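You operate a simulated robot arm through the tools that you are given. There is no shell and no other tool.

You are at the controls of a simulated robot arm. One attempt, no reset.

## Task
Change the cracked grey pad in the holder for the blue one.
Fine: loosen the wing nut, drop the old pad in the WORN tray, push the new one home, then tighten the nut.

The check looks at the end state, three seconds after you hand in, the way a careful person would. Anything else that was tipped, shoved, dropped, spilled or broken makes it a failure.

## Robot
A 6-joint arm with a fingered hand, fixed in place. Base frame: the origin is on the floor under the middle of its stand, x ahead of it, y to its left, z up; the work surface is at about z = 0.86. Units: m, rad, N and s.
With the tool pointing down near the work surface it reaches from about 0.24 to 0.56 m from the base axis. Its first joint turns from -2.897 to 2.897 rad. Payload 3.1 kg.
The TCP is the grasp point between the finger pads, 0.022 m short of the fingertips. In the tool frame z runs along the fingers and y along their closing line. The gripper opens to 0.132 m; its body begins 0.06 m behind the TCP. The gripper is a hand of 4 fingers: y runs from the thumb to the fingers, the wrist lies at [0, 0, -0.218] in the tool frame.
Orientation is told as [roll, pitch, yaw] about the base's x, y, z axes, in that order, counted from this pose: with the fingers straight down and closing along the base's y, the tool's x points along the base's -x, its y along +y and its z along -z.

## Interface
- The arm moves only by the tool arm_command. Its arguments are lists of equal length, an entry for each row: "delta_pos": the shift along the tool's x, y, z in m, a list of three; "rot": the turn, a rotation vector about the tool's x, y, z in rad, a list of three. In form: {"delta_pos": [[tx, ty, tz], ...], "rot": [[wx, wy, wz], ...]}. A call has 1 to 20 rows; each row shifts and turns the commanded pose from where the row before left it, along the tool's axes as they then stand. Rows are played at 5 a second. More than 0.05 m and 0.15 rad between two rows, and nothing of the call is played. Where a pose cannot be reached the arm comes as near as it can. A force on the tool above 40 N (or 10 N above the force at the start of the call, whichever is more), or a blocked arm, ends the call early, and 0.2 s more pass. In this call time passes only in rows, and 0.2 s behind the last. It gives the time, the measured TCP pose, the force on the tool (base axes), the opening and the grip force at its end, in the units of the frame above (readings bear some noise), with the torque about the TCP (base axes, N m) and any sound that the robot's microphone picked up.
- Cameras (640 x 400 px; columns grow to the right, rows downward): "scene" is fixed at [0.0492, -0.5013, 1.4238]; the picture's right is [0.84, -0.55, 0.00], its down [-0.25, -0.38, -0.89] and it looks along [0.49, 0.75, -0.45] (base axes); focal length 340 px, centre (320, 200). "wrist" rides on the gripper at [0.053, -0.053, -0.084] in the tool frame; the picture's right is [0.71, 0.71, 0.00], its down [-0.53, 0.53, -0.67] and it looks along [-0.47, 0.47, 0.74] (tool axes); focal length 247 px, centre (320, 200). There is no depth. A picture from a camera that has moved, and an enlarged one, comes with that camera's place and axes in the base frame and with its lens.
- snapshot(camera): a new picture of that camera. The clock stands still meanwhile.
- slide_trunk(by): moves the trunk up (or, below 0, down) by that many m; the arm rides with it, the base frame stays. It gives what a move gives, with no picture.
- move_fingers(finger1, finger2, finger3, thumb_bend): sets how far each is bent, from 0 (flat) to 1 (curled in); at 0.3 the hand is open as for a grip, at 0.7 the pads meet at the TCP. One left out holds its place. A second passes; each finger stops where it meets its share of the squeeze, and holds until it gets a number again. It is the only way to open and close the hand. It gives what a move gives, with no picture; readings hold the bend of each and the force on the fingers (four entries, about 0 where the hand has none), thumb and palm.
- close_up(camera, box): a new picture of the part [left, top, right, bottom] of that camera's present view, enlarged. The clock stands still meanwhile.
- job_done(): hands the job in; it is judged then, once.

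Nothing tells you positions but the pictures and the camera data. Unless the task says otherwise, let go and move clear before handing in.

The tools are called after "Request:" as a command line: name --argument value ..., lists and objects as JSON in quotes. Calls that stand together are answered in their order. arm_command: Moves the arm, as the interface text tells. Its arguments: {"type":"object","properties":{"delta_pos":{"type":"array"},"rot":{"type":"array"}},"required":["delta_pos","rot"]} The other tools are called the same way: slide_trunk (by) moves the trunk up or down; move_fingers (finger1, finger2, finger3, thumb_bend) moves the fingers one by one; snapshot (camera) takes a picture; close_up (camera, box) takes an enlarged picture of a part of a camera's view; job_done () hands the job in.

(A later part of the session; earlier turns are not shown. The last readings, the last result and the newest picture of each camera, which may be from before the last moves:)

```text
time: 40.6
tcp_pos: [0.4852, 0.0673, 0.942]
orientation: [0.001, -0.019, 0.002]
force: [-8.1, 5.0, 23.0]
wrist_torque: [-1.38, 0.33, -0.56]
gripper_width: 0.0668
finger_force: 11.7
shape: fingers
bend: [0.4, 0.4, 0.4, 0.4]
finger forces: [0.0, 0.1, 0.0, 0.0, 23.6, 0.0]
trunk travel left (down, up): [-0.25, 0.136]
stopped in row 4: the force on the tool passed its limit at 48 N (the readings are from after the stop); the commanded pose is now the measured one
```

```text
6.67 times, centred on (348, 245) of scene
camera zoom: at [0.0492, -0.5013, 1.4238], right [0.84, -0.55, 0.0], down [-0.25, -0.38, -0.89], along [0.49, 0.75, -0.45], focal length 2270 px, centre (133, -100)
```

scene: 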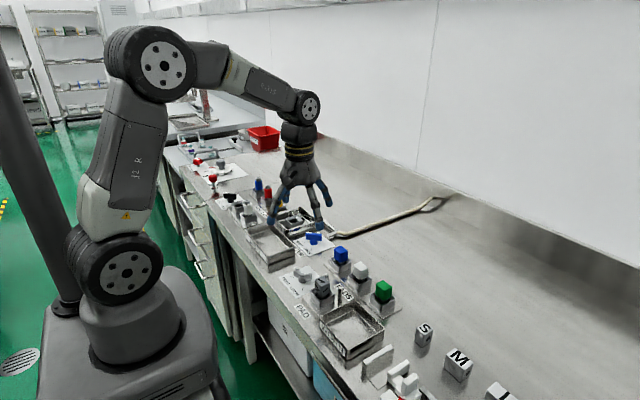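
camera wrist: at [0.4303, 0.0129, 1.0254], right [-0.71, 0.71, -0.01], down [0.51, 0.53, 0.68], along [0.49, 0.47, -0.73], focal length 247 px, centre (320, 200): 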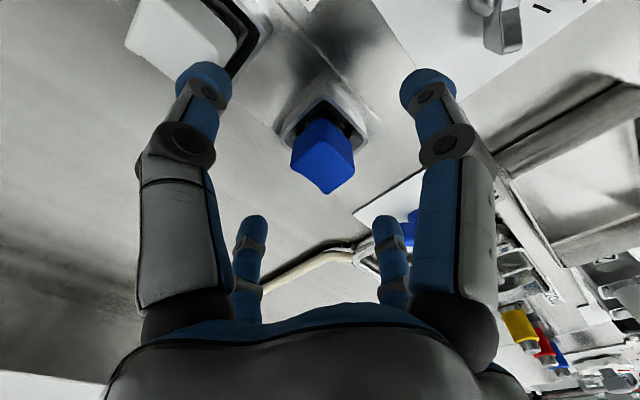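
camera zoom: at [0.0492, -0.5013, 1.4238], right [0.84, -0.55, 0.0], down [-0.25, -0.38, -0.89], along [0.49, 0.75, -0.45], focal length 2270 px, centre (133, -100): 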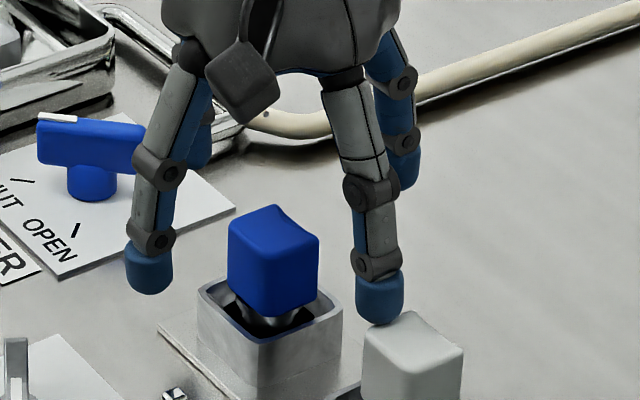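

The thumb touched the top of the white pad next door while descending. I'll back straight up at once and inspect.

Request:
arm_command --delta_pos '[[0, 0, -0.005], [0, 0, -0.01], [0, 0, -0.015]]' --rot '[[0, 0, 0], [0, 0.008, 0], [0, 0.008, 0]]'

Request:
snapshot --camera "wrist"

Request:
close_up --camera "scene" --box '[310, 230, 406, 290]'

```text
time: 41.4
tcp_pos: [0.4847, 0.0675, 0.9703]
orientation: [0.002, 0.003, 0.001]
force: [0.3, 0.0, 0.1]
wrist_torque: [0.01, -0.04, -0.02]
gripper_width: 0.0647
finger_force: 0.1
shape: fingers
bend: [0.4, 0.4, 0.4, 0.4]
finger forces: [0.0, 0.1, 0.0, 0.0, 0.0, 0.0]
trunk travel left (down, up): [-0.25, 0.136]
```

```text
taken
camera wrist: at [0.4321, 0.0124, 1.0533], right [-0.71, 0.71, 0.0], down [0.53, 0.53, 0.67], along [0.47, 0.47, -0.74], focal length 247 px, centre (320, 200)
```

wrist: 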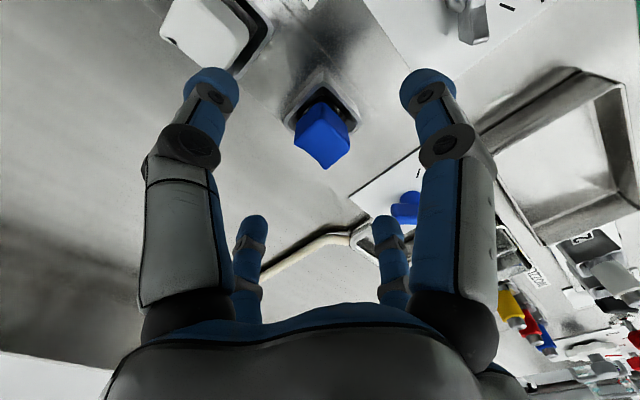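

```text
6.67 times, centred on (358, 260) of scene
camera zoom: at [0.0492, -0.5013, 1.4238], right [0.84, -0.55, 0.0], down [-0.25, -0.38, -0.89], along [0.49, 0.75, -0.45], focal length 2270 px, centre (67, -200)
```

zoom: 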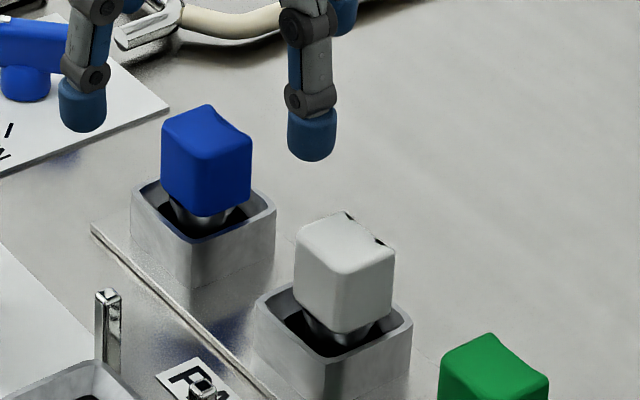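

The white pad appears to be still in place, but I see small dark marks on its top edge. I'll zoom in to look.

Request:
close_up --camera "scene" --box '[342, 252, 382, 277]'

Request:
close_up --camera "wrist" --box '[150, 0, 310, 100]'

Request:
close_up --camera "scene" --box '[320, 235, 416, 295]'

```text
16.00 times, centred on (362, 264) of scene
camera zoom: at [0.0492, -0.5013, 1.4238], right [0.84, -0.55, 0.0], down [-0.25, -0.38, -0.89], along [0.49, 0.75, -0.45], focal length 5448 px, centre (-352, -832)
```

zoom: 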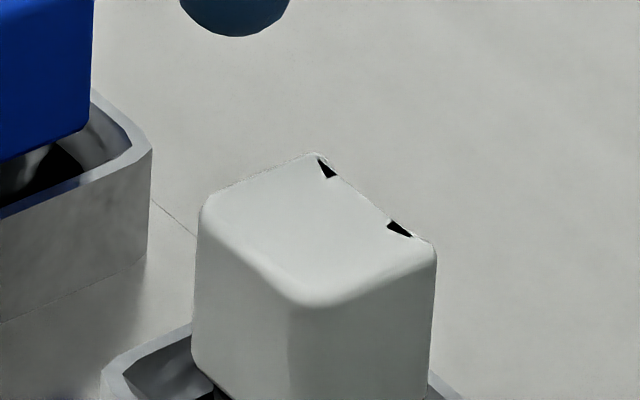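

```text
4.00 times, centred on (230, 50) of wrist
camera zoom: at [0.4321, 0.0124, 1.0533], right [-0.71, 0.71, 0.0], down [0.53, 0.53, 0.67], along [0.47, 0.47, -0.74], focal length 988 px, centre (680, 800)
```

zoom: 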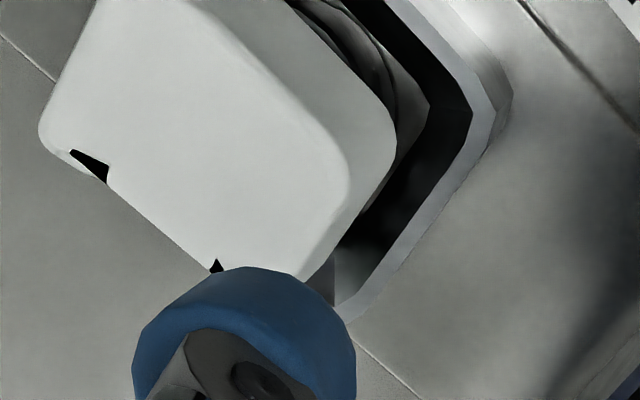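

```text
6.67 times, centred on (368, 265) of scene
camera zoom: at [0.0492, -0.5013, 1.4238], right [0.84, -0.55, 0.0], down [-0.25, -0.38, -0.89], along [0.49, 0.75, -0.45], focal length 2270 px, centre (0, -233)
```

zoom: 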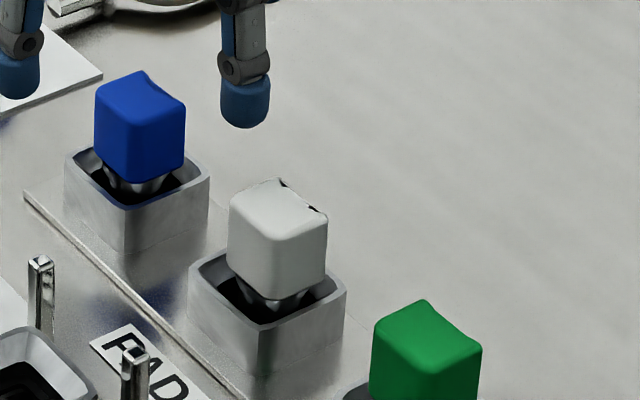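

I'll compare the same edge on the blue and green pads to judge whether those dark spots are a change or just the notch that all pads have.

Request:
close_up --camera "scene" --box '[326, 242, 366, 267]'

Request:
close_up --camera "scene" --box '[366, 274, 406, 299]'

Request:
close_up --camera "scene" --box '[346, 256, 378, 276]'

```text
16.00 times, centred on (346, 254) of scene
camera zoom: at [0.0492, -0.5013, 1.4238], right [0.84, -0.55, 0.0], down [-0.25, -0.38, -0.89], along [0.49, 0.75, -0.45], focal length 5448 px, centre (-96, -672)
```

zoom: 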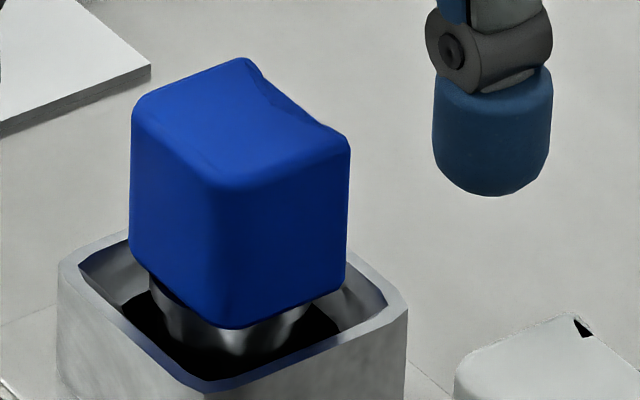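

```text
16.00 times, centred on (386, 286) of scene
camera zoom: at [0.0492, -0.5013, 1.4238], right [0.84, -0.55, 0.0], down [-0.25, -0.38, -0.89], along [0.49, 0.75, -0.45], focal length 5448 px, centre (-736, -1184)
```

zoom: 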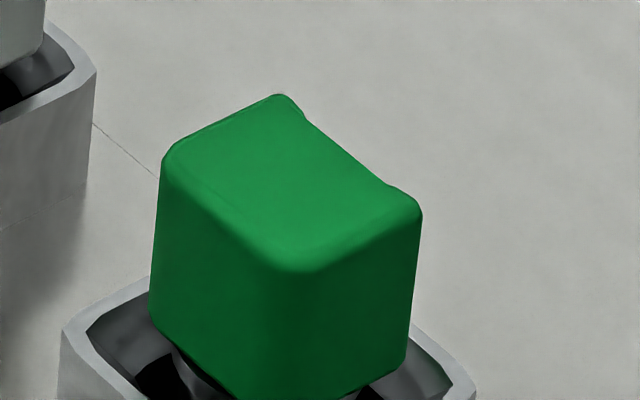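

```text
16.00 times, centred on (362, 266) of scene
camera zoom: at [0.0492, -0.5013, 1.4238], right [0.84, -0.55, 0.0], down [-0.25, -0.38, -0.89], along [0.49, 0.75, -0.45], focal length 5448 px, centre (-352, -856)
```

zoom: 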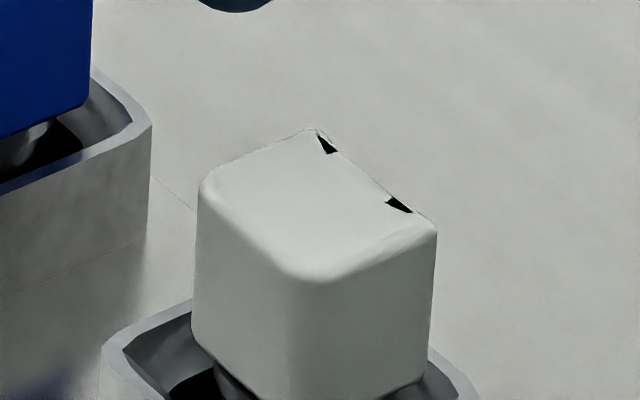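

The dark spots sit at the ends of the notch every pad has; the white pad still sits upright in its cup, shifted about a millimetre at most. At bend 0.4 the thumb reaches too far out toward it, so I'll narrow all fingers to 0.5 and re-centre over the blue pad.

Request:
move_fingers --finger1 0.5 --finger2 0.5 --finger3 0.5 --thumb_bend 0.52

Request:
arm_command --delta_pos '[[0.0035, -0.0025, 0]]' --rot '[[0, -0.003, 0]]'

Request:
snapshot --camera "wrist"

Request:
close_up --camera "wrist" --box '[256, 80, 384, 160]'

Request:
close_up --camera "wrist" --box '[130, 0, 290, 100]'

```text
time: 42.4
tcp_pos: [0.4858, 0.0665, 0.9713]
orientation: [0.001, -0.001, 0.002]
force: [-0.4, 0.8, 0.2]
wrist_torque: [-0.02, -0.01, -0.01]
gripper_width: 0.0385
finger_force: 0.1
shape: fingers
bend: [0.5, 0.5, 0.5, 0.52]
finger forces: [0.0, 0.1, 0.0, 0.0, 0.0, 0.0]
trunk travel left (down, up): [-0.25, 0.136]
```

```text
time: 42.8
tcp_pos: [0.4799, 0.0638, 0.9702]
orientation: [0.001, -0.004, 0.001]
force: [-0.2, -0.3, 0.3]
wrist_torque: [-0.03, 0.02, 0.02]
gripper_width: 0.0392
finger_force: 0.1
shape: fingers
bend: [0.5, 0.5, 0.5, 0.52]
finger forces: [0.0, 0.0, 0.0, 0.0, 0.1, 0.0]
trunk travel left (down, up): [-0.25, 0.136]
```

```text
taken
camera wrist: at [0.4281, 0.0096, 1.0535], right [-0.71, 0.71, 0.0], down [0.52, 0.53, 0.67], along [0.47, 0.47, -0.74], focal length 247 px, centre (320, 200)
```

wrist: 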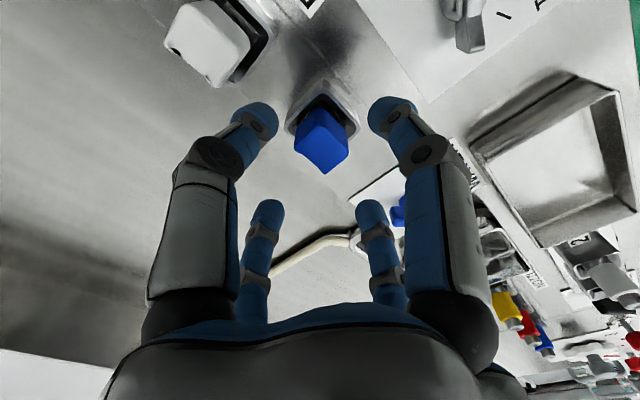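

```text
5.00 times, centred on (320, 120) of wrist
camera zoom: at [0.4281, 0.0096, 1.0535], right [-0.71, 0.71, 0.0], down [0.52, 0.53, 0.67], along [0.47, 0.47, -0.74], focal length 1235 px, centre (320, 600)
```

zoom: 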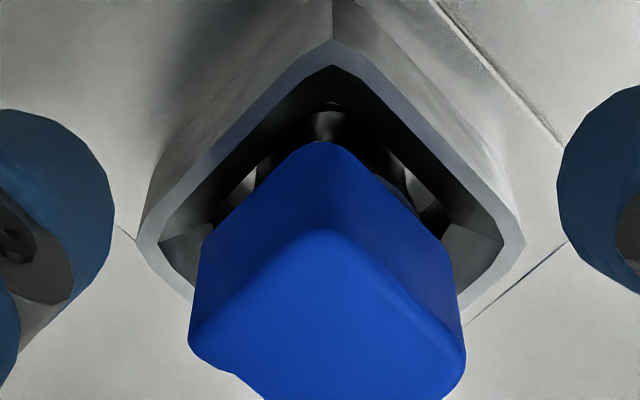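

```text
4.00 times, centred on (210, 50) of wrist
camera zoom: at [0.4281, 0.0096, 1.0535], right [-0.71, 0.71, 0.0], down [0.52, 0.53, 0.67], along [0.47, 0.47, -0.74], focal length 988 px, centre (760, 800)
```

zoom: 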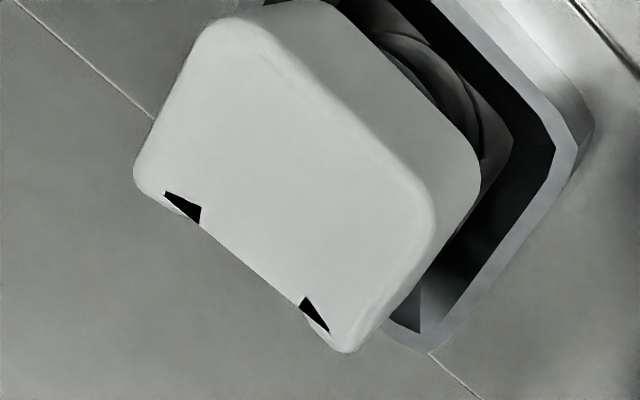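

I can see clear gaps now: the thumb is well away from the white pad. I'll descend again with the narrower hand, first to z ≈ 0.945, then check.

Request:
arm_command --delta_pos '[[-0.0012, 0.001, 0.006], [0, 0, 0.006], [0, 0, 0.006], [0, 0, 0.006]]' --rot '[[0, 0.002, 0], [0, 0, 0], [0, 0, 0], [0, 0, 0]]'

Request:
snapshot --camera "wrist"

Request:
close_up --camera "scene" --box '[300, 215, 396, 275]'

```text
time: 43.8
tcp_pos: [0.482, 0.0657, 0.9456]
orientation: [0.002, 0.0, 0.001]
force: [0.7, 0.3, -0.2]
wrist_torque: [-0.03, -0.02, -0.03]
gripper_width: 0.0387
finger_force: 0.1
shape: fingers
bend: [0.5, 0.5, 0.5, 0.52]
finger forces: [0.0, 0.0, 0.0, 0.0, 0.0, 0.0]
trunk travel left (down, up): [-0.25, 0.136]
```

```text
taken
camera wrist: at [0.4298, 0.0106, 1.0297], right [-0.71, 0.71, 0.0], down [0.52, 0.53, 0.67], along [0.47, 0.47, -0.74], focal length 247 px, centre (320, 200)
```

wrist: 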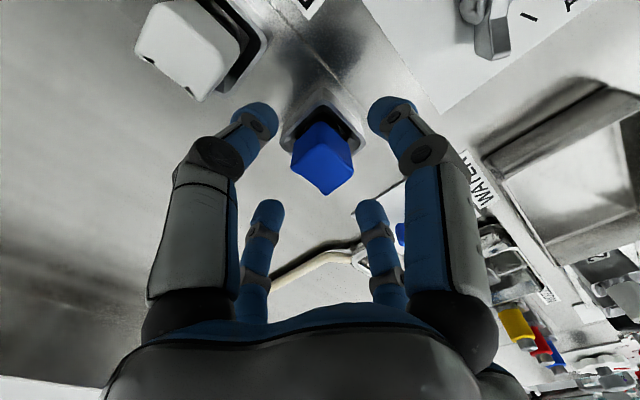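

```text
6.67 times, centred on (348, 245) of scene
camera zoom: at [0.0492, -0.5013, 1.4238], right [0.84, -0.55, 0.0], down [-0.25, -0.38, -0.89], along [0.49, 0.75, -0.45], focal length 2270 px, centre (133, -100)
```

zoom: 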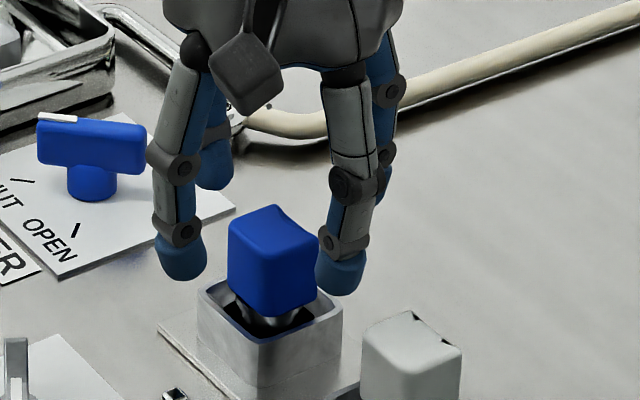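

Clear of the white pad now. I'll continue down to about z = 0.925.

Request:
arm_command --delta_pos '[[0, 0, 0.005], [0, 0, 0.005], [0, 0, 0.005], [0, 0, 0.005]]' --rot '[[0, 0, 0], [0, 0, 0], [0, 0, 0], [0, 0, 0]]'

Request:
snapshot --camera "wrist"

Request:
close_up --camera "scene" --box '[300, 215, 396, 275]'

```text
time: 44.8
tcp_pos: [0.4828, 0.0656, 0.9266]
orientation: [0.002, 0.0, 0.001]
force: [-0.1, 0.0, -0.3]
wrist_torque: [0.01, -0.01, -0.02]
gripper_width: 0.0388
finger_force: 0.1
shape: fingers
bend: [0.5, 0.5, 0.5, 0.52]
finger forces: [0.0, 0.0, 0.0, 0.0, 0.1, 0.1]
trunk travel left (down, up): [-0.25, 0.136]
```

```text
taken
camera wrist: at [0.4298, 0.0109, 1.0097], right [-0.71, 0.71, 0.0], down [0.52, 0.53, 0.67], along [0.47, 0.47, -0.74], focal length 247 px, centre (320, 200)
```

wrist: 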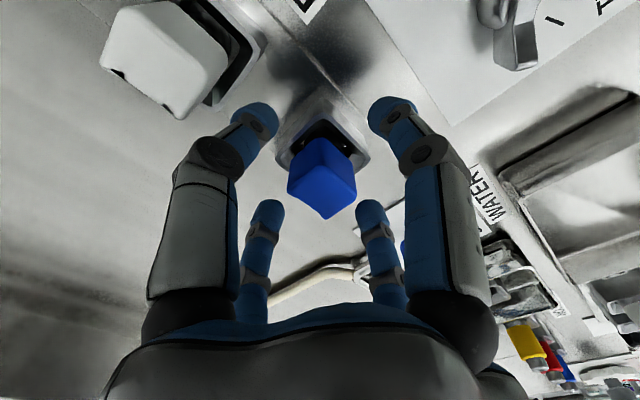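

```text
6.67 times, centred on (348, 245) of scene
camera zoom: at [0.0492, -0.5013, 1.4238], right [0.84, -0.55, 0.0], down [-0.25, -0.38, -0.89], along [0.49, 0.75, -0.45], focal length 2270 px, centre (133, -100)
```

zoom: 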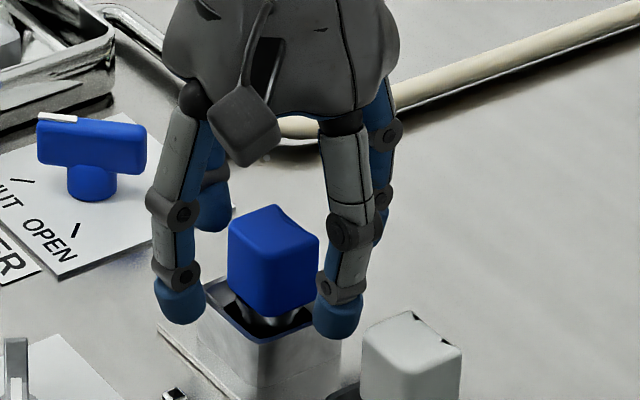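

The blue pad's top is at about z = 0.92. I'll lower to z ≈ 0.916 and close thumb and finger2.

Request:
arm_command --delta_pos '[[0, 0, 0.004], [0, 0, 0.004], [0, 0, 0.002]]' --rot '[[0, 0, 0], [0, 0, 0], [0, 0, 0]]'

Request:
move_fingers --finger2 0.6 --thumb_bend 0.62

Request:
snapshot --camera "wrist"

```text
time: 45.6
tcp_pos: [0.4829, 0.066, 0.9159]
orientation: [0.0, 0.001, 0.002]
force: [-0.6, -0.4, 0.2]
wrist_torque: [-0.02, -0.02, 0.03]
gripper_width: 0.0389
finger_force: 0.0
shape: fingers
bend: [0.5, 0.5, 0.5, 0.52]
finger forces: [0.0, 0.0, 0.0, 0.0, 0.0, 0.0]
trunk travel left (down, up): [-0.25, 0.136]
```

```text
time: 46.6
tcp_pos: [0.4823, 0.0663, 0.9166]
orientation: [0.002, -0.001, 0.001]
force: [-0.6, 0.6, -0.4]
wrist_torque: [0.03, -0.01, -0.01]
gripper_width: 0.0293
finger_force: 0.1
shape: fingers
bend: [0.5, 0.59, 0.5, 0.62]
finger forces: [0.0, 0.3, 0.0, 0.0, 0.0, 0.1]
trunk travel left (down, up): [-0.25, 0.136]
```

```text
taken
camera wrist: at [0.4301, 0.011, 0.9996], right [-0.71, 0.71, 0.0], down [0.52, 0.53, 0.67], along [0.47, 0.47, -0.74], focal length 247 px, centre (320, 200)
```

wrist: 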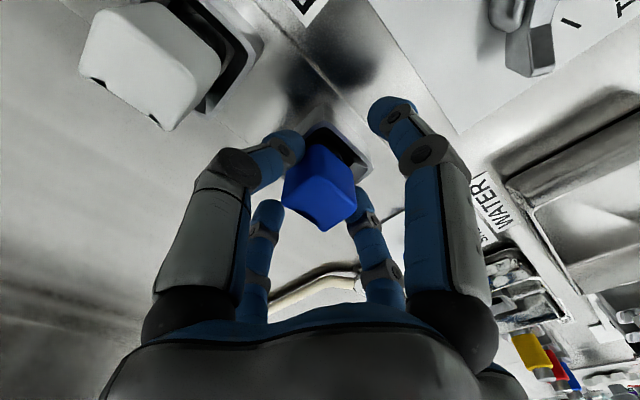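

Contact begins just as with the grey pad. I'll close thumb and finger2 fully, then fingers 1 and 3.

Request:
move_fingers --finger2 0.7 --thumb_bend 0.7

Request:
move_fingers --finger1 0.66 --finger3 0.66

Request:
snapshot --camera "wrist"

Request:
close_up --camera "scene" --box '[300, 215, 396, 275]'

```text
time: 47.6
tcp_pos: [0.484, 0.0654, 0.9162]
orientation: [0.003, 0.001, 0.003]
force: [0.5, 0.3, 1.2]
wrist_torque: [-0.03, -0.01, 0.04]
gripper_width: 0.0278
finger_force: 7.3
shape: fingers
bend: [0.5, 0.6, 0.5, 0.65]
finger forces: [0.0, 7.2, 0.1, 0.0, 7.1, 0.1]
trunk travel left (down, up): [-0.25, 0.136]
```

```text
time: 48.6
tcp_pos: [0.4824, 0.0657, 0.9157]
orientation: [0.002, 0.001, 0.001]
force: [0.3, 0.4, -0.7]
wrist_torque: [-0.02, 0.03, 0.02]
gripper_width: 0.0077
finger_force: 9.2
shape: fingers
bend: [0.64, 0.6, 0.62, 0.65]
finger forces: [1.5, 7.0, 2.9, 0.0, 7.0, 0.0]
trunk travel left (down, up): [-0.25, 0.136]
```

```text
taken
camera wrist: at [0.4302, 0.011, 0.9996], right [-0.71, 0.71, 0.0], down [0.52, 0.53, 0.67], along [0.47, 0.47, -0.74], focal length 247 px, centre (320, 200)
```

wrist: 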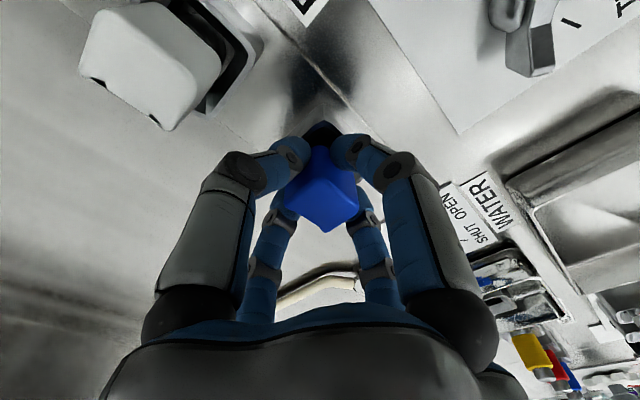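

```text
6.67 times, centred on (348, 245) of scene
camera zoom: at [0.0492, -0.5013, 1.4238], right [0.84, -0.55, 0.0], down [-0.25, -0.38, -0.89], along [0.49, 0.75, -0.45], focal length 2270 px, centre (133, -100)
```

zoom: 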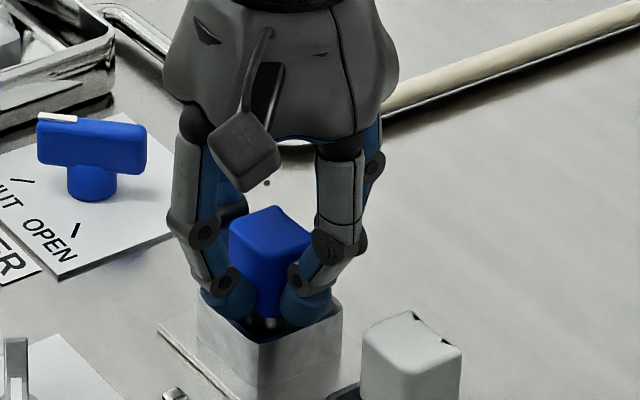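

The grip is the same as on the grey pad (same bends), so the blue pad sits in the hand just as the grey one did. I'll lift it out slowly.

Request:
arm_command --delta_pos '[[0, 0, -0.003], [0, 0, -0.004], [0, 0, -0.005], [0, 0, -0.008], [0, 0, -0.015], [0, 0, -0.02], [0, 0, -0.025], [0, 0, -0.03], [0, 0, -0.02]]' --rot '[[0, 0, 0], [0, 0, 0], [0, 0, 0], [0, 0, 0], [0, 0, 0], [0, 0, 0], [0, 0, 0], [0, 0, 0], [0, 0, 0]]'

Request:
snapshot --camera "wrist"

Request:
close_up --camera "scene" --box '[290, 180, 418, 260]'

Request:
close_up --camera "scene" --box '[320, 240, 400, 290]'

```text
time: 50.6
tcp_pos: [0.4828, 0.0647, 1.046]
orientation: [0.0, -0.001, 0.001]
force: [-0.3, 0.4, -0.9]
wrist_torque: [0.0, 0.0, 0.01]
gripper_width: 0.0075
finger_force: 9.4
shape: fingers
bend: [0.64, 0.6, 0.62, 0.65]
finger forces: [1.5, 7.1, 2.8, 0.1, 6.9, 0.1]
trunk travel left (down, up): [-0.25, 0.136]
```

```text
taken
camera wrist: at [0.4306, 0.0106, 1.1299], right [-0.71, 0.71, 0.0], down [0.52, 0.53, 0.67], along [0.47, 0.47, -0.74], focal length 247 px, centre (320, 200)
```

wrist: 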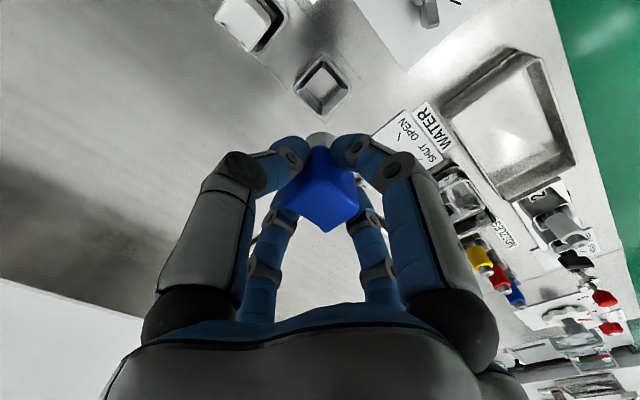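

```text
5.00 times, centred on (354, 220) of scene
camera zoom: at [0.0492, -0.5013, 1.4238], right [0.84, -0.55, 0.0], down [-0.25, -0.38, -0.89], along [0.49, 0.75, -0.45], focal length 1702 px, centre (150, 100)
```

zoom: 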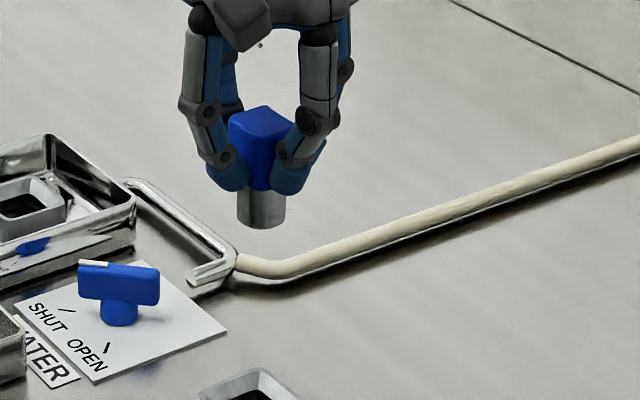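

```text
8.00 times, centred on (360, 265) of scene
camera zoom: at [0.0492, -0.5013, 1.4238], right [0.84, -0.55, 0.0], down [-0.25, -0.38, -0.89], along [0.49, 0.75, -0.45], focal length 2724 px, centre (0, -320)
```

zoom: 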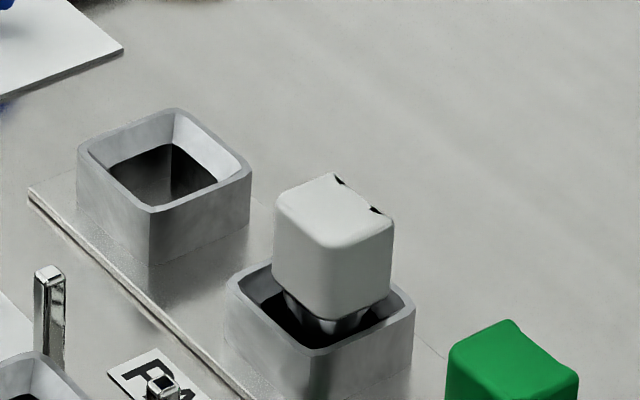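

The blue pad is out cleanly. I'll carry it over the holder, to the same TCP spot where the grey pad was gripped (0.3728, −0.0137).

Request:
arm_command --delta_pos '[[0.0275, -0.0198, 0], [0.0275, -0.0198, 0], [0.0275, -0.0198, 0], [0.0273, -0.0197, 0]]' --rot '[[0, 0, 0], [0, 0, 0], [0, 0, 0], [0, 0, 0]]'

Request:
snapshot --camera "wrist"

Request:
close_up --camera "scene" --box '[280, 220, 376, 280]'

Request:
close_up --camera "wrist" --box '[256, 50, 384, 130]'

```text
time: 51.6
tcp_pos: [0.3725, -0.0139, 1.0468]
orientation: [0.002, -0.002, 0.001]
force: [-0.3, -0.1, -0.6]
wrist_torque: [-0.01, 0.0, 0.03]
gripper_width: 0.0076
finger_force: 9.7
shape: fingers
bend: [0.64, 0.6, 0.62, 0.65]
finger forces: [1.6, 7.1, 2.9, 0.1, 7.0, 0.1]
trunk travel left (down, up): [-0.25, 0.136]
```

```text
taken
camera wrist: at [0.3193, -0.0689, 1.1302], right [-0.71, 0.71, 0.0], down [0.52, 0.53, 0.67], along [0.47, 0.47, -0.74], focal length 247 px, centre (320, 200)
```

wrist: 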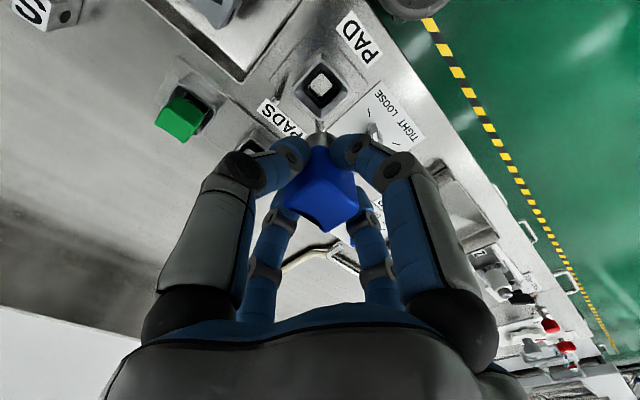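

```text
6.67 times, centred on (328, 250) of scene
camera zoom: at [0.0492, -0.5013, 1.4238], right [0.84, -0.55, 0.0], down [-0.25, -0.38, -0.89], along [0.49, 0.75, -0.45], focal length 2270 px, centre (267, -133)
```

zoom: 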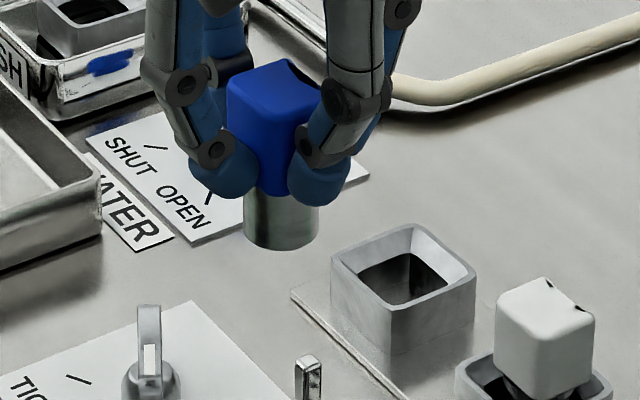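

```text
5.00 times, centred on (320, 90) of wrist
camera zoom: at [0.3193, -0.0689, 1.1302], right [-0.71, 0.71, 0.0], down [0.52, 0.53, 0.67], along [0.47, 0.47, -0.74], focal length 1235 px, centre (320, 750)
```

zoom: 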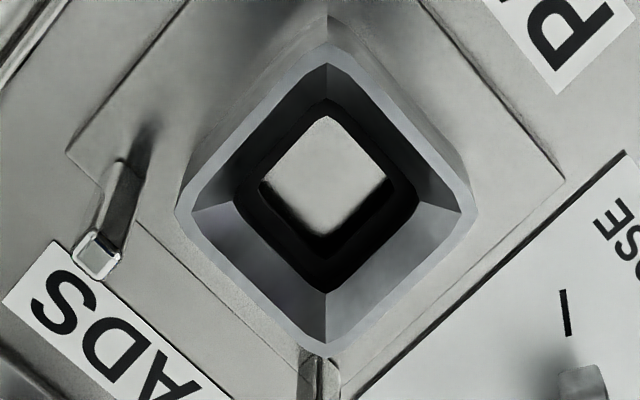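

The socket is centred under the pad within a millimetre. I'll lower until the stem is just above the socket rim.

Request:
arm_command --delta_pos '[[-0.0003, 0.0002, 0.02], [0, 0, 0.02], [0, 0, 0.02], [0, 0, 0.02], [0, 0, 0.015]]' --rot '[[0, 0, 0], [0, 0, 0], [0, 0, 0], [0, 0, 0], [0, 0, 0]]'

Request:
snapshot --camera "wrist"

Request:
close_up --camera "scene" --box '[280, 245, 360, 295]'

```text
time: 52.8
tcp_pos: [0.3722, -0.0152, 0.9505]
orientation: [0.003, -0.001, 0.003]
force: [0.2, -0.1, -1.2]
wrist_torque: [0.03, -0.02, -0.02]
gripper_width: 0.0074
finger_force: 9.3
shape: fingers
bend: [0.64, 0.6, 0.62, 0.65]
finger forces: [1.5, 7.1, 2.9, 0.0, 7.0, 0.1]
trunk travel left (down, up): [-0.25, 0.136]
```

```text
taken
camera wrist: at [0.3205, -0.069, 1.0344], right [-0.71, 0.71, 0.0], down [0.53, 0.53, 0.67], along [0.47, 0.47, -0.74], focal length 247 px, centre (320, 200)
```

wrist: 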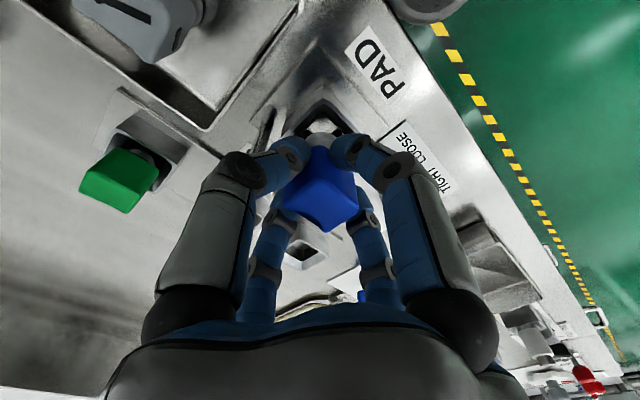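

```text
8.00 times, centred on (320, 270) of scene
camera zoom: at [0.0492, -0.5013, 1.4238], right [0.84, -0.55, 0.0], down [-0.25, -0.38, -0.89], along [0.49, 0.75, -0.45], focal length 2724 px, centre (320, -360)
```

zoom: 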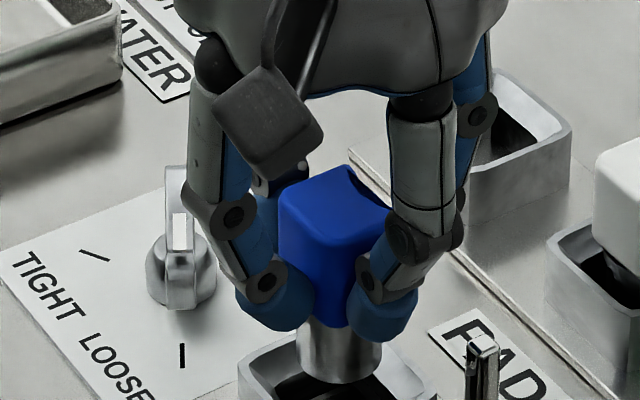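

The stem is entering the funnel in line. I'll go down in small steps while watching the force.

Request:
arm_command --delta_pos '[[0, 0, 0.004], [0, 0, 0.004], [0, 0, 0.004], [0, 0, 0.003], [0, 0, 0.003]]' --rot '[[0, 0, 0], [0, 0, 0], [0, 0, 0], [0, 0, 0], [0, 0, 0]]'

Request:
close_up --camera "scene" --box '[280, 255, 360, 305]'

```text
time: 54.0
tcp_pos: [0.3732, -0.0134, 0.9323]
orientation: [0.001, 0.0, 0.002]
force: [0.9, 0.1, -1.7]
wrist_torque: [-0.04, 0.0, 0.01]
gripper_width: 0.0077
finger_force: 8.9
shape: fingers
bend: [0.64, 0.6, 0.62, 0.65]
finger forces: [1.5, 7.0, 2.7, 0.0, 7.0, 0.0]
trunk travel left (down, up): [-0.25, 0.136]
```

```text
8.00 times, centred on (320, 280) of scene
camera zoom: at [0.0492, -0.5013, 1.4238], right [0.84, -0.55, 0.0], down [-0.25, -0.38, -0.89], along [0.49, 0.75, -0.45], focal length 2724 px, centre (320, -440)
```

zoom: 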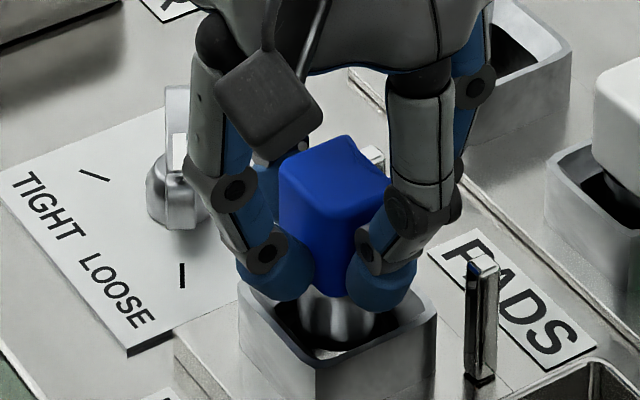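

No contact force yet and the stem is inside the funnel. I'll continue down in 2 mm steps.

Request:
arm_command --delta_pos '[[0, 0, 0.002], [0, 0, 0.002], [0, 0, 0.002], [0, 0, 0.002], [0, 0, 0.0015]]' --rot '[[0, 0, 0], [0, 0, 0], [0, 0, 0], [0, 0, 0], [0, 0, 0]]'

Request:
close_up --camera "scene" --box '[280, 255, 360, 305]'

```text
time: 55.2
tcp_pos: [0.3736, -0.0139, 0.9242]
orientation: [0.002, 0.0, 0.002]
force: [0.4, 0.3, -0.4]
wrist_torque: [-0.04, 0.0, 0.01]
gripper_width: 0.0077
finger_force: 9.5
shape: fingers
bend: [0.64, 0.6, 0.62, 0.65]
finger forces: [1.5, 7.2, 3.1, 0.0, 7.2, 0.0]
trunk travel left (down, up): [-0.25, 0.136]
```

```text
8.00 times, centred on (320, 280) of scene
camera zoom: at [0.0492, -0.5013, 1.4238], right [0.84, -0.55, 0.0], down [-0.25, -0.38, -0.89], along [0.49, 0.75, -0.45], focal length 2724 px, centre (320, -440)
```

zoom: 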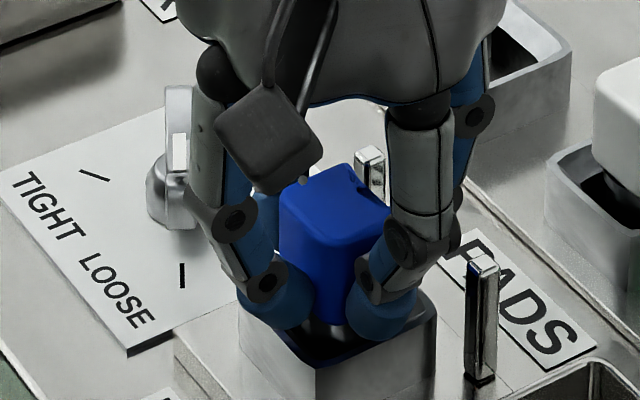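

Request:
arm_command --delta_pos '[[0, 0, 0.001], [0, 0, 0.001], [0, 0, 0.001]]' --rot '[[0, 0, 0], [0, 0, 0], [0, 0, 0]]'

```text
time: 56.0
tcp_pos: [0.3731, -0.0144, 0.9215]
orientation: [0.0, -0.003, 0.002]
force: [-0.3, -0.6, 13.2]
wrist_torque: [0.02, -0.04, 0.0]
gripper_width: 0.0075
finger_force: 11.5
shape: fingers
bend: [0.64, 0.6, 0.62, 0.65]
finger forces: [2.2, 7.9, 3.5, 0.0, 9.2, 0.0]
trunk travel left (down, up): [-0.25, 0.136]
```

Contact at 13 N right near the expected seat depth. I'll compare its height with where the grey pad sat.

Request:
close_up --camera "scene" --box '[290, 262, 354, 302]'

Request:
snapshot --camera "wrist"

```text
10.00 times, centred on (322, 282) of scene
camera zoom: at [0.0492, -0.5013, 1.4238], right [0.84, -0.55, 0.0], down [-0.25, -0.38, -0.89], along [0.49, 0.75, -0.45], focal length 3405 px, centre (300, -620)
```

zoom: 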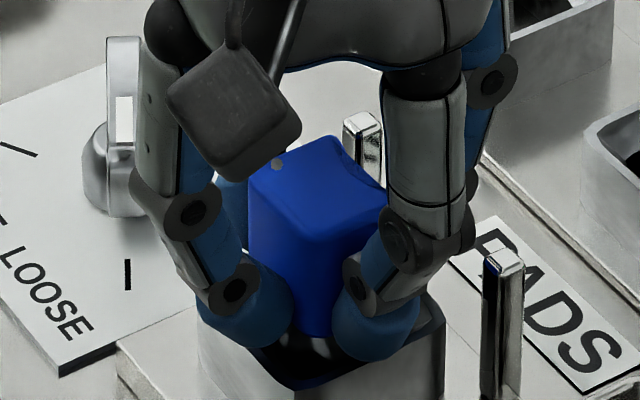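

```text
taken
camera wrist: at [0.3202, -0.0688, 1.0049], right [-0.71, 0.71, 0.0], down [0.52, 0.53, 0.67], along [0.47, 0.47, -0.74], focal length 247 px, centre (320, 200)
```

wrist: 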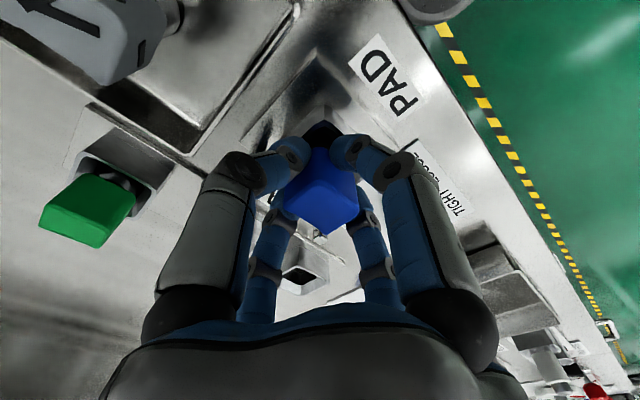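

The blue pad sits at the same height as the grey one did (within about 1 mm). I'll press a touch more to make sure it's home.

Request:
arm_command --delta_pos '[[0, 0, 0.0008], [0, 0, 0.0007]]' --rot '[[0, 0, 0], [0, 0, 0]]'

Request:
close_up --camera "scene" --box '[290, 262, 354, 302]'

```text
time: 56.6
tcp_pos: [0.373, -0.0148, 0.9212]
orientation: [0.003, -0.006, 0.001]
force: [1.1, -1.4, 25.3]
wrist_torque: [0.02, -0.09, -0.02]
gripper_width: 0.0073
finger_force: 13.9
shape: fingers
bend: [0.64, 0.6, 0.62, 0.66]
finger forces: [2.6, 9.8, 4.9, 0.0, 11.0, 0.0]
trunk travel left (down, up): [-0.25, 0.136]
```

```text
10.00 times, centred on (322, 282) of scene
camera zoom: at [0.0492, -0.5013, 1.4238], right [0.84, -0.55, 0.0], down [-0.25, -0.38, -0.89], along [0.49, 0.75, -0.45], focal length 3405 px, centre (300, -620)
```

zoom: 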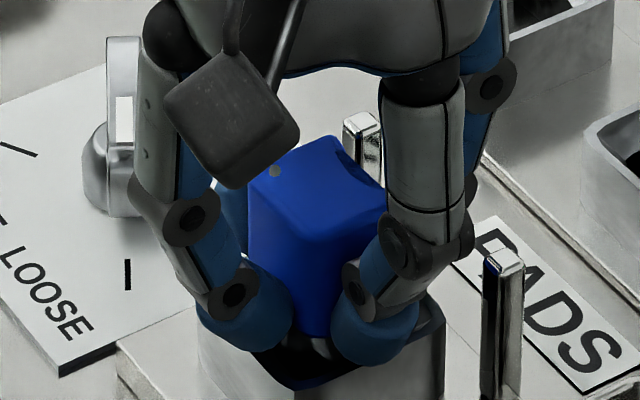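

It's bottomed out firmly (25 N with no further travel). I'll ease off the pressure and release gently.

Request:
arm_command --delta_pos '[[0, 0, -0.0008], [0, 0, -0.0008]]' --rot '[[0, 0, 0], [0, 0, 0]]'

Request:
move_fingers --finger1 0.54 --finger3 0.54

Request:
move_fingers --finger2 0.5 --thumb_bend 0.54

Request:
snapshot --camera "wrist"

Request:
close_up --camera "scene" --box '[290, 262, 354, 302]'

```text
time: 57.2
tcp_pos: [0.3739, -0.0135, 0.9202]
orientation: [0.002, -0.004, 0.001]
force: [4.0, -0.7, 17.0]
wrist_torque: [0.02, -0.12, -0.02]
gripper_width: 0.0074
finger_force: 13.1
shape: fingers
bend: [0.64, 0.6, 0.62, 0.66]
finger forces: [1.9, 9.4, 4.7, 0.0, 10.1, 0.1]
trunk travel left (down, up): [-0.25, 0.136]
```

```text
time: 58.2
tcp_pos: [0.3722, -0.0139, 0.9203]
orientation: [0.003, 0.0, 0.002]
force: [2.5, -0.8, 11.3]
wrist_torque: [0.05, -0.06, -0.04]
gripper_width: 0.0212
finger_force: 9.7
shape: fingers
bend: [0.54, 0.6, 0.54, 0.66]
finger forces: [0.0, 9.3, 0.0, 0.0, 10.1, 0.0]
trunk travel left (down, up): [-0.25, 0.136]
```

```text
time: 59.2
tcp_pos: [0.3734, -0.0146, 0.9213]
orientation: [0.001, 0.0, 0.001]
force: [0.4, -0.4, -0.2]
wrist_torque: [-0.01, 0.0, 0.0]
gripper_width: 0.0306
finger_force: 0.1
shape: fingers
bend: [0.54, 0.5, 0.54, 0.54]
finger forces: [0.0, 0.1, 0.0, 0.0, 0.1, 0.1]
trunk travel left (down, up): [-0.25, 0.136]
```

```text
taken
camera wrist: at [0.3204, -0.0686, 1.0042], right [-0.71, 0.71, 0.0], down [0.52, 0.53, 0.67], along [0.47, 0.47, -0.74], focal length 247 px, centre (320, 200)
```

wrist: 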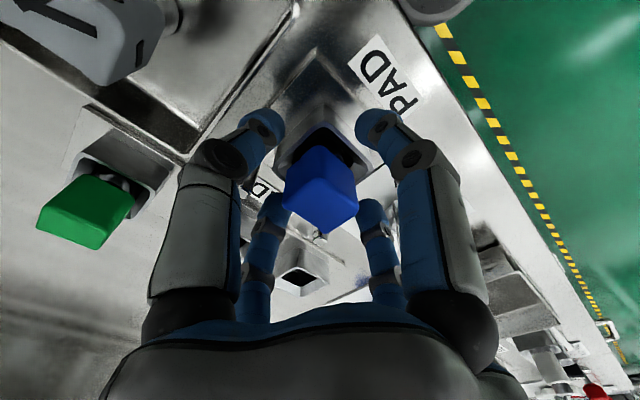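

```text
10.00 times, centred on (322, 282) of scene
camera zoom: at [0.0492, -0.5013, 1.4238], right [0.84, -0.55, 0.0], down [-0.25, -0.38, -0.89], along [0.49, 0.75, -0.45], focal length 3405 px, centre (300, -620)
```

zoom: 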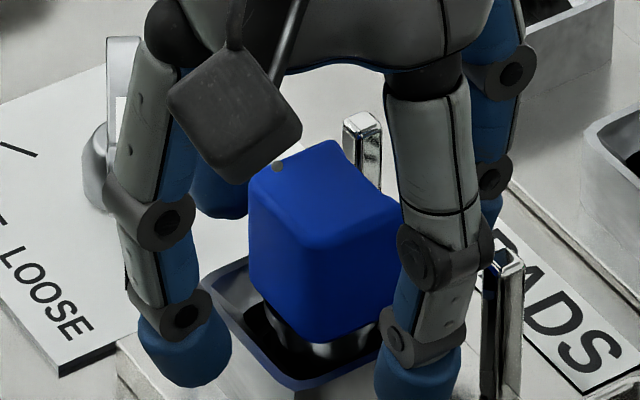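

The blue pad stays in the holder at the right height. I'll lift clear and inspect.

Request:
arm_command --delta_pos '[[0, 0, -0.005], [0, 0, -0.01], [0, 0, -0.02], [0, 0, -0.03], [0, 0, -0.035]]' --rot '[[0, 0, 0], [0, 0, 0], [0, 0, 0], [0, 0, 0], [0, 0, 0]]'

Request:
snapshot --camera "wrist"

Request:
close_up --camera "scene" --box '[290, 262, 354, 302]'

Request:
close_up --camera "wrist" --box '[256, 50, 384, 130]'

```text
time: 60.4
tcp_pos: [0.3741, -0.0154, 1.0217]
orientation: [0.004, -0.001, 0.003]
force: [-0.4, -0.1, -0.5]
wrist_torque: [-0.01, -0.01, 0.0]
gripper_width: 0.0308
finger_force: 0.2
shape: fingers
bend: [0.54, 0.5, 0.54, 0.54]
finger forces: [0.0, 0.0, 0.1, 0.0, 0.0, 0.0]
trunk travel left (down, up): [-0.25, 0.136]
```

```text
taken
camera wrist: at [0.3204, -0.0689, 1.1049], right [-0.71, 0.71, 0.0], down [0.53, 0.53, 0.67], along [0.47, 0.47, -0.74], focal length 247 px, centre (320, 200)
```

wrist: 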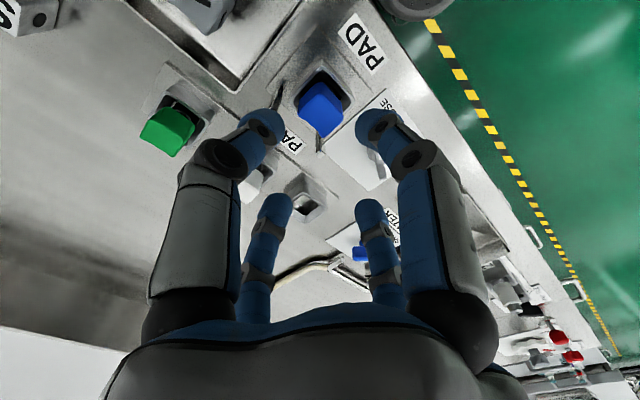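

```text
10.00 times, centred on (322, 282) of scene
camera zoom: at [0.0492, -0.5013, 1.4238], right [0.84, -0.55, 0.0], down [-0.25, -0.38, -0.89], along [0.49, 0.75, -0.45], focal length 3405 px, centre (300, -620)
```

zoom: 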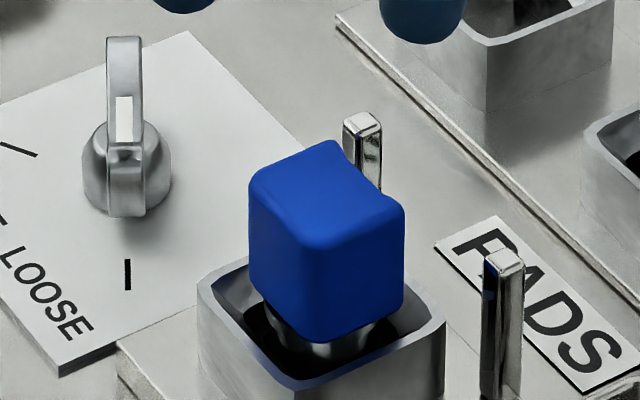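

```text
5.00 times, centred on (320, 90) of wrist
camera zoom: at [0.3204, -0.0689, 1.1049], right [-0.71, 0.71, 0.0], down [0.53, 0.53, 0.67], along [0.47, 0.47, -0.74], focal length 1235 px, centre (320, 750)
```

zoom: 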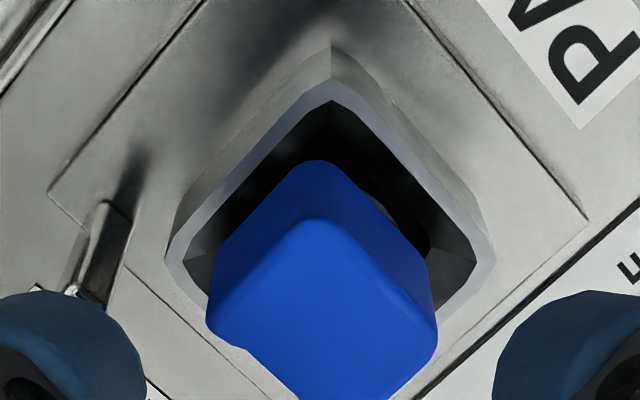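

The blue pad is seated just like the grey was. Now I'll go back over the wing nut (0.3737, 0.076) with the hand at the loosened angle (yaw +1.035) to tighten it.

Request:
arm_command --delta_pos '[[0, 0.0302, 0], [0, 0.0302, 0], [0, 0.0301, 0], [0, 0, 0], [0, 0, 0], [0, 0, 0], [0, 0, 0], [0, 0, 0], [0, 0, 0], [0, 0, 0]]' --rot '[[0, 0, 0], [0, 0, 0], [0, 0, 0], [0, 0, -0.1475], [0, 0, -0.1475], [0, 0, -0.1475], [0, 0, -0.1475], [0, 0, -0.1475], [0, 0, -0.1475], [0, 0, -0.1475]]'

Request:
move_fingers --finger1 0.42 --finger2 0.45 --finger3 0.42 --thumb_bend 0.46

Request:
snapshot --camera "wrist"

Request:
close_up --camera "wrist" --box '[256, 40, 384, 120]'

```text
time: 62.6
tcp_pos: [0.3746, 0.0773, 1.0207]
orientation: [-0.001, -0.002, 1.037]
force: [-0.2, -0.1, -0.4]
wrist_torque: [-0.05, -0.01, -0.02]
gripper_width: 0.0307
finger_force: 0.0
shape: fingers
bend: [0.54, 0.5, 0.54, 0.54]
finger forces: [0.0, 0.0, 0.1, 0.0, 0.0, 0.0]
trunk travel left (down, up): [-0.25, 0.136]
```

```text
time: 63.6
tcp_pos: [0.3729, 0.0775, 1.0205]
orientation: [0.0, -0.004, 1.035]
force: [-0.1, -0.7, -0.4]
wrist_torque: [-0.01, -0.01, -0.01]
gripper_width: 0.0548
finger_force: 0.1
shape: fingers
bend: [0.42, 0.45, 0.42, 0.46]
finger forces: [0.1, 0.0, 0.0, 0.0, 0.0, 0.0]
trunk travel left (down, up): [-0.25, 0.136]
```

```text
taken
camera wrist: at [0.3921, 0.0025, 1.104], right [-0.97, -0.25, 0.0], down [-0.18, 0.72, 0.67], along [-0.16, 0.65, -0.74], focal length 247 px, centre (320, 200)
```

wrist: 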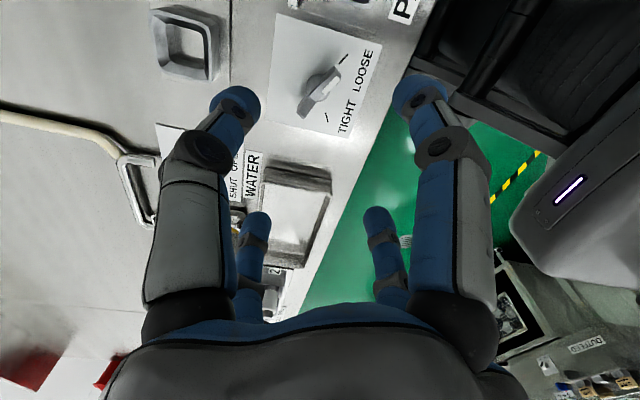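

```text
5.00 times, centred on (320, 80) of wrist
camera zoom: at [0.3921, 0.0025, 1.104], right [-0.97, -0.25, 0.0], down [-0.18, 0.72, 0.67], along [-0.16, 0.65, -0.74], focal length 1235 px, centre (320, 800)
```

zoom: 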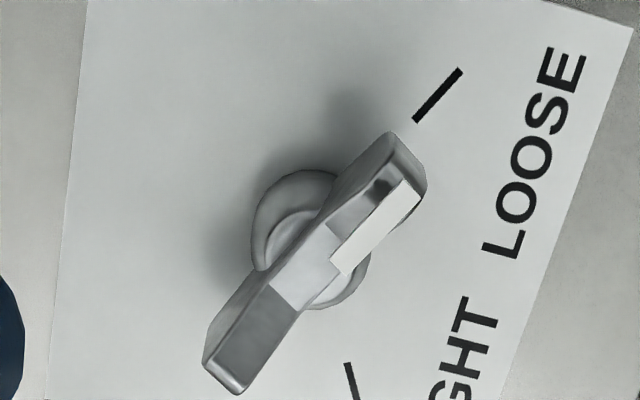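

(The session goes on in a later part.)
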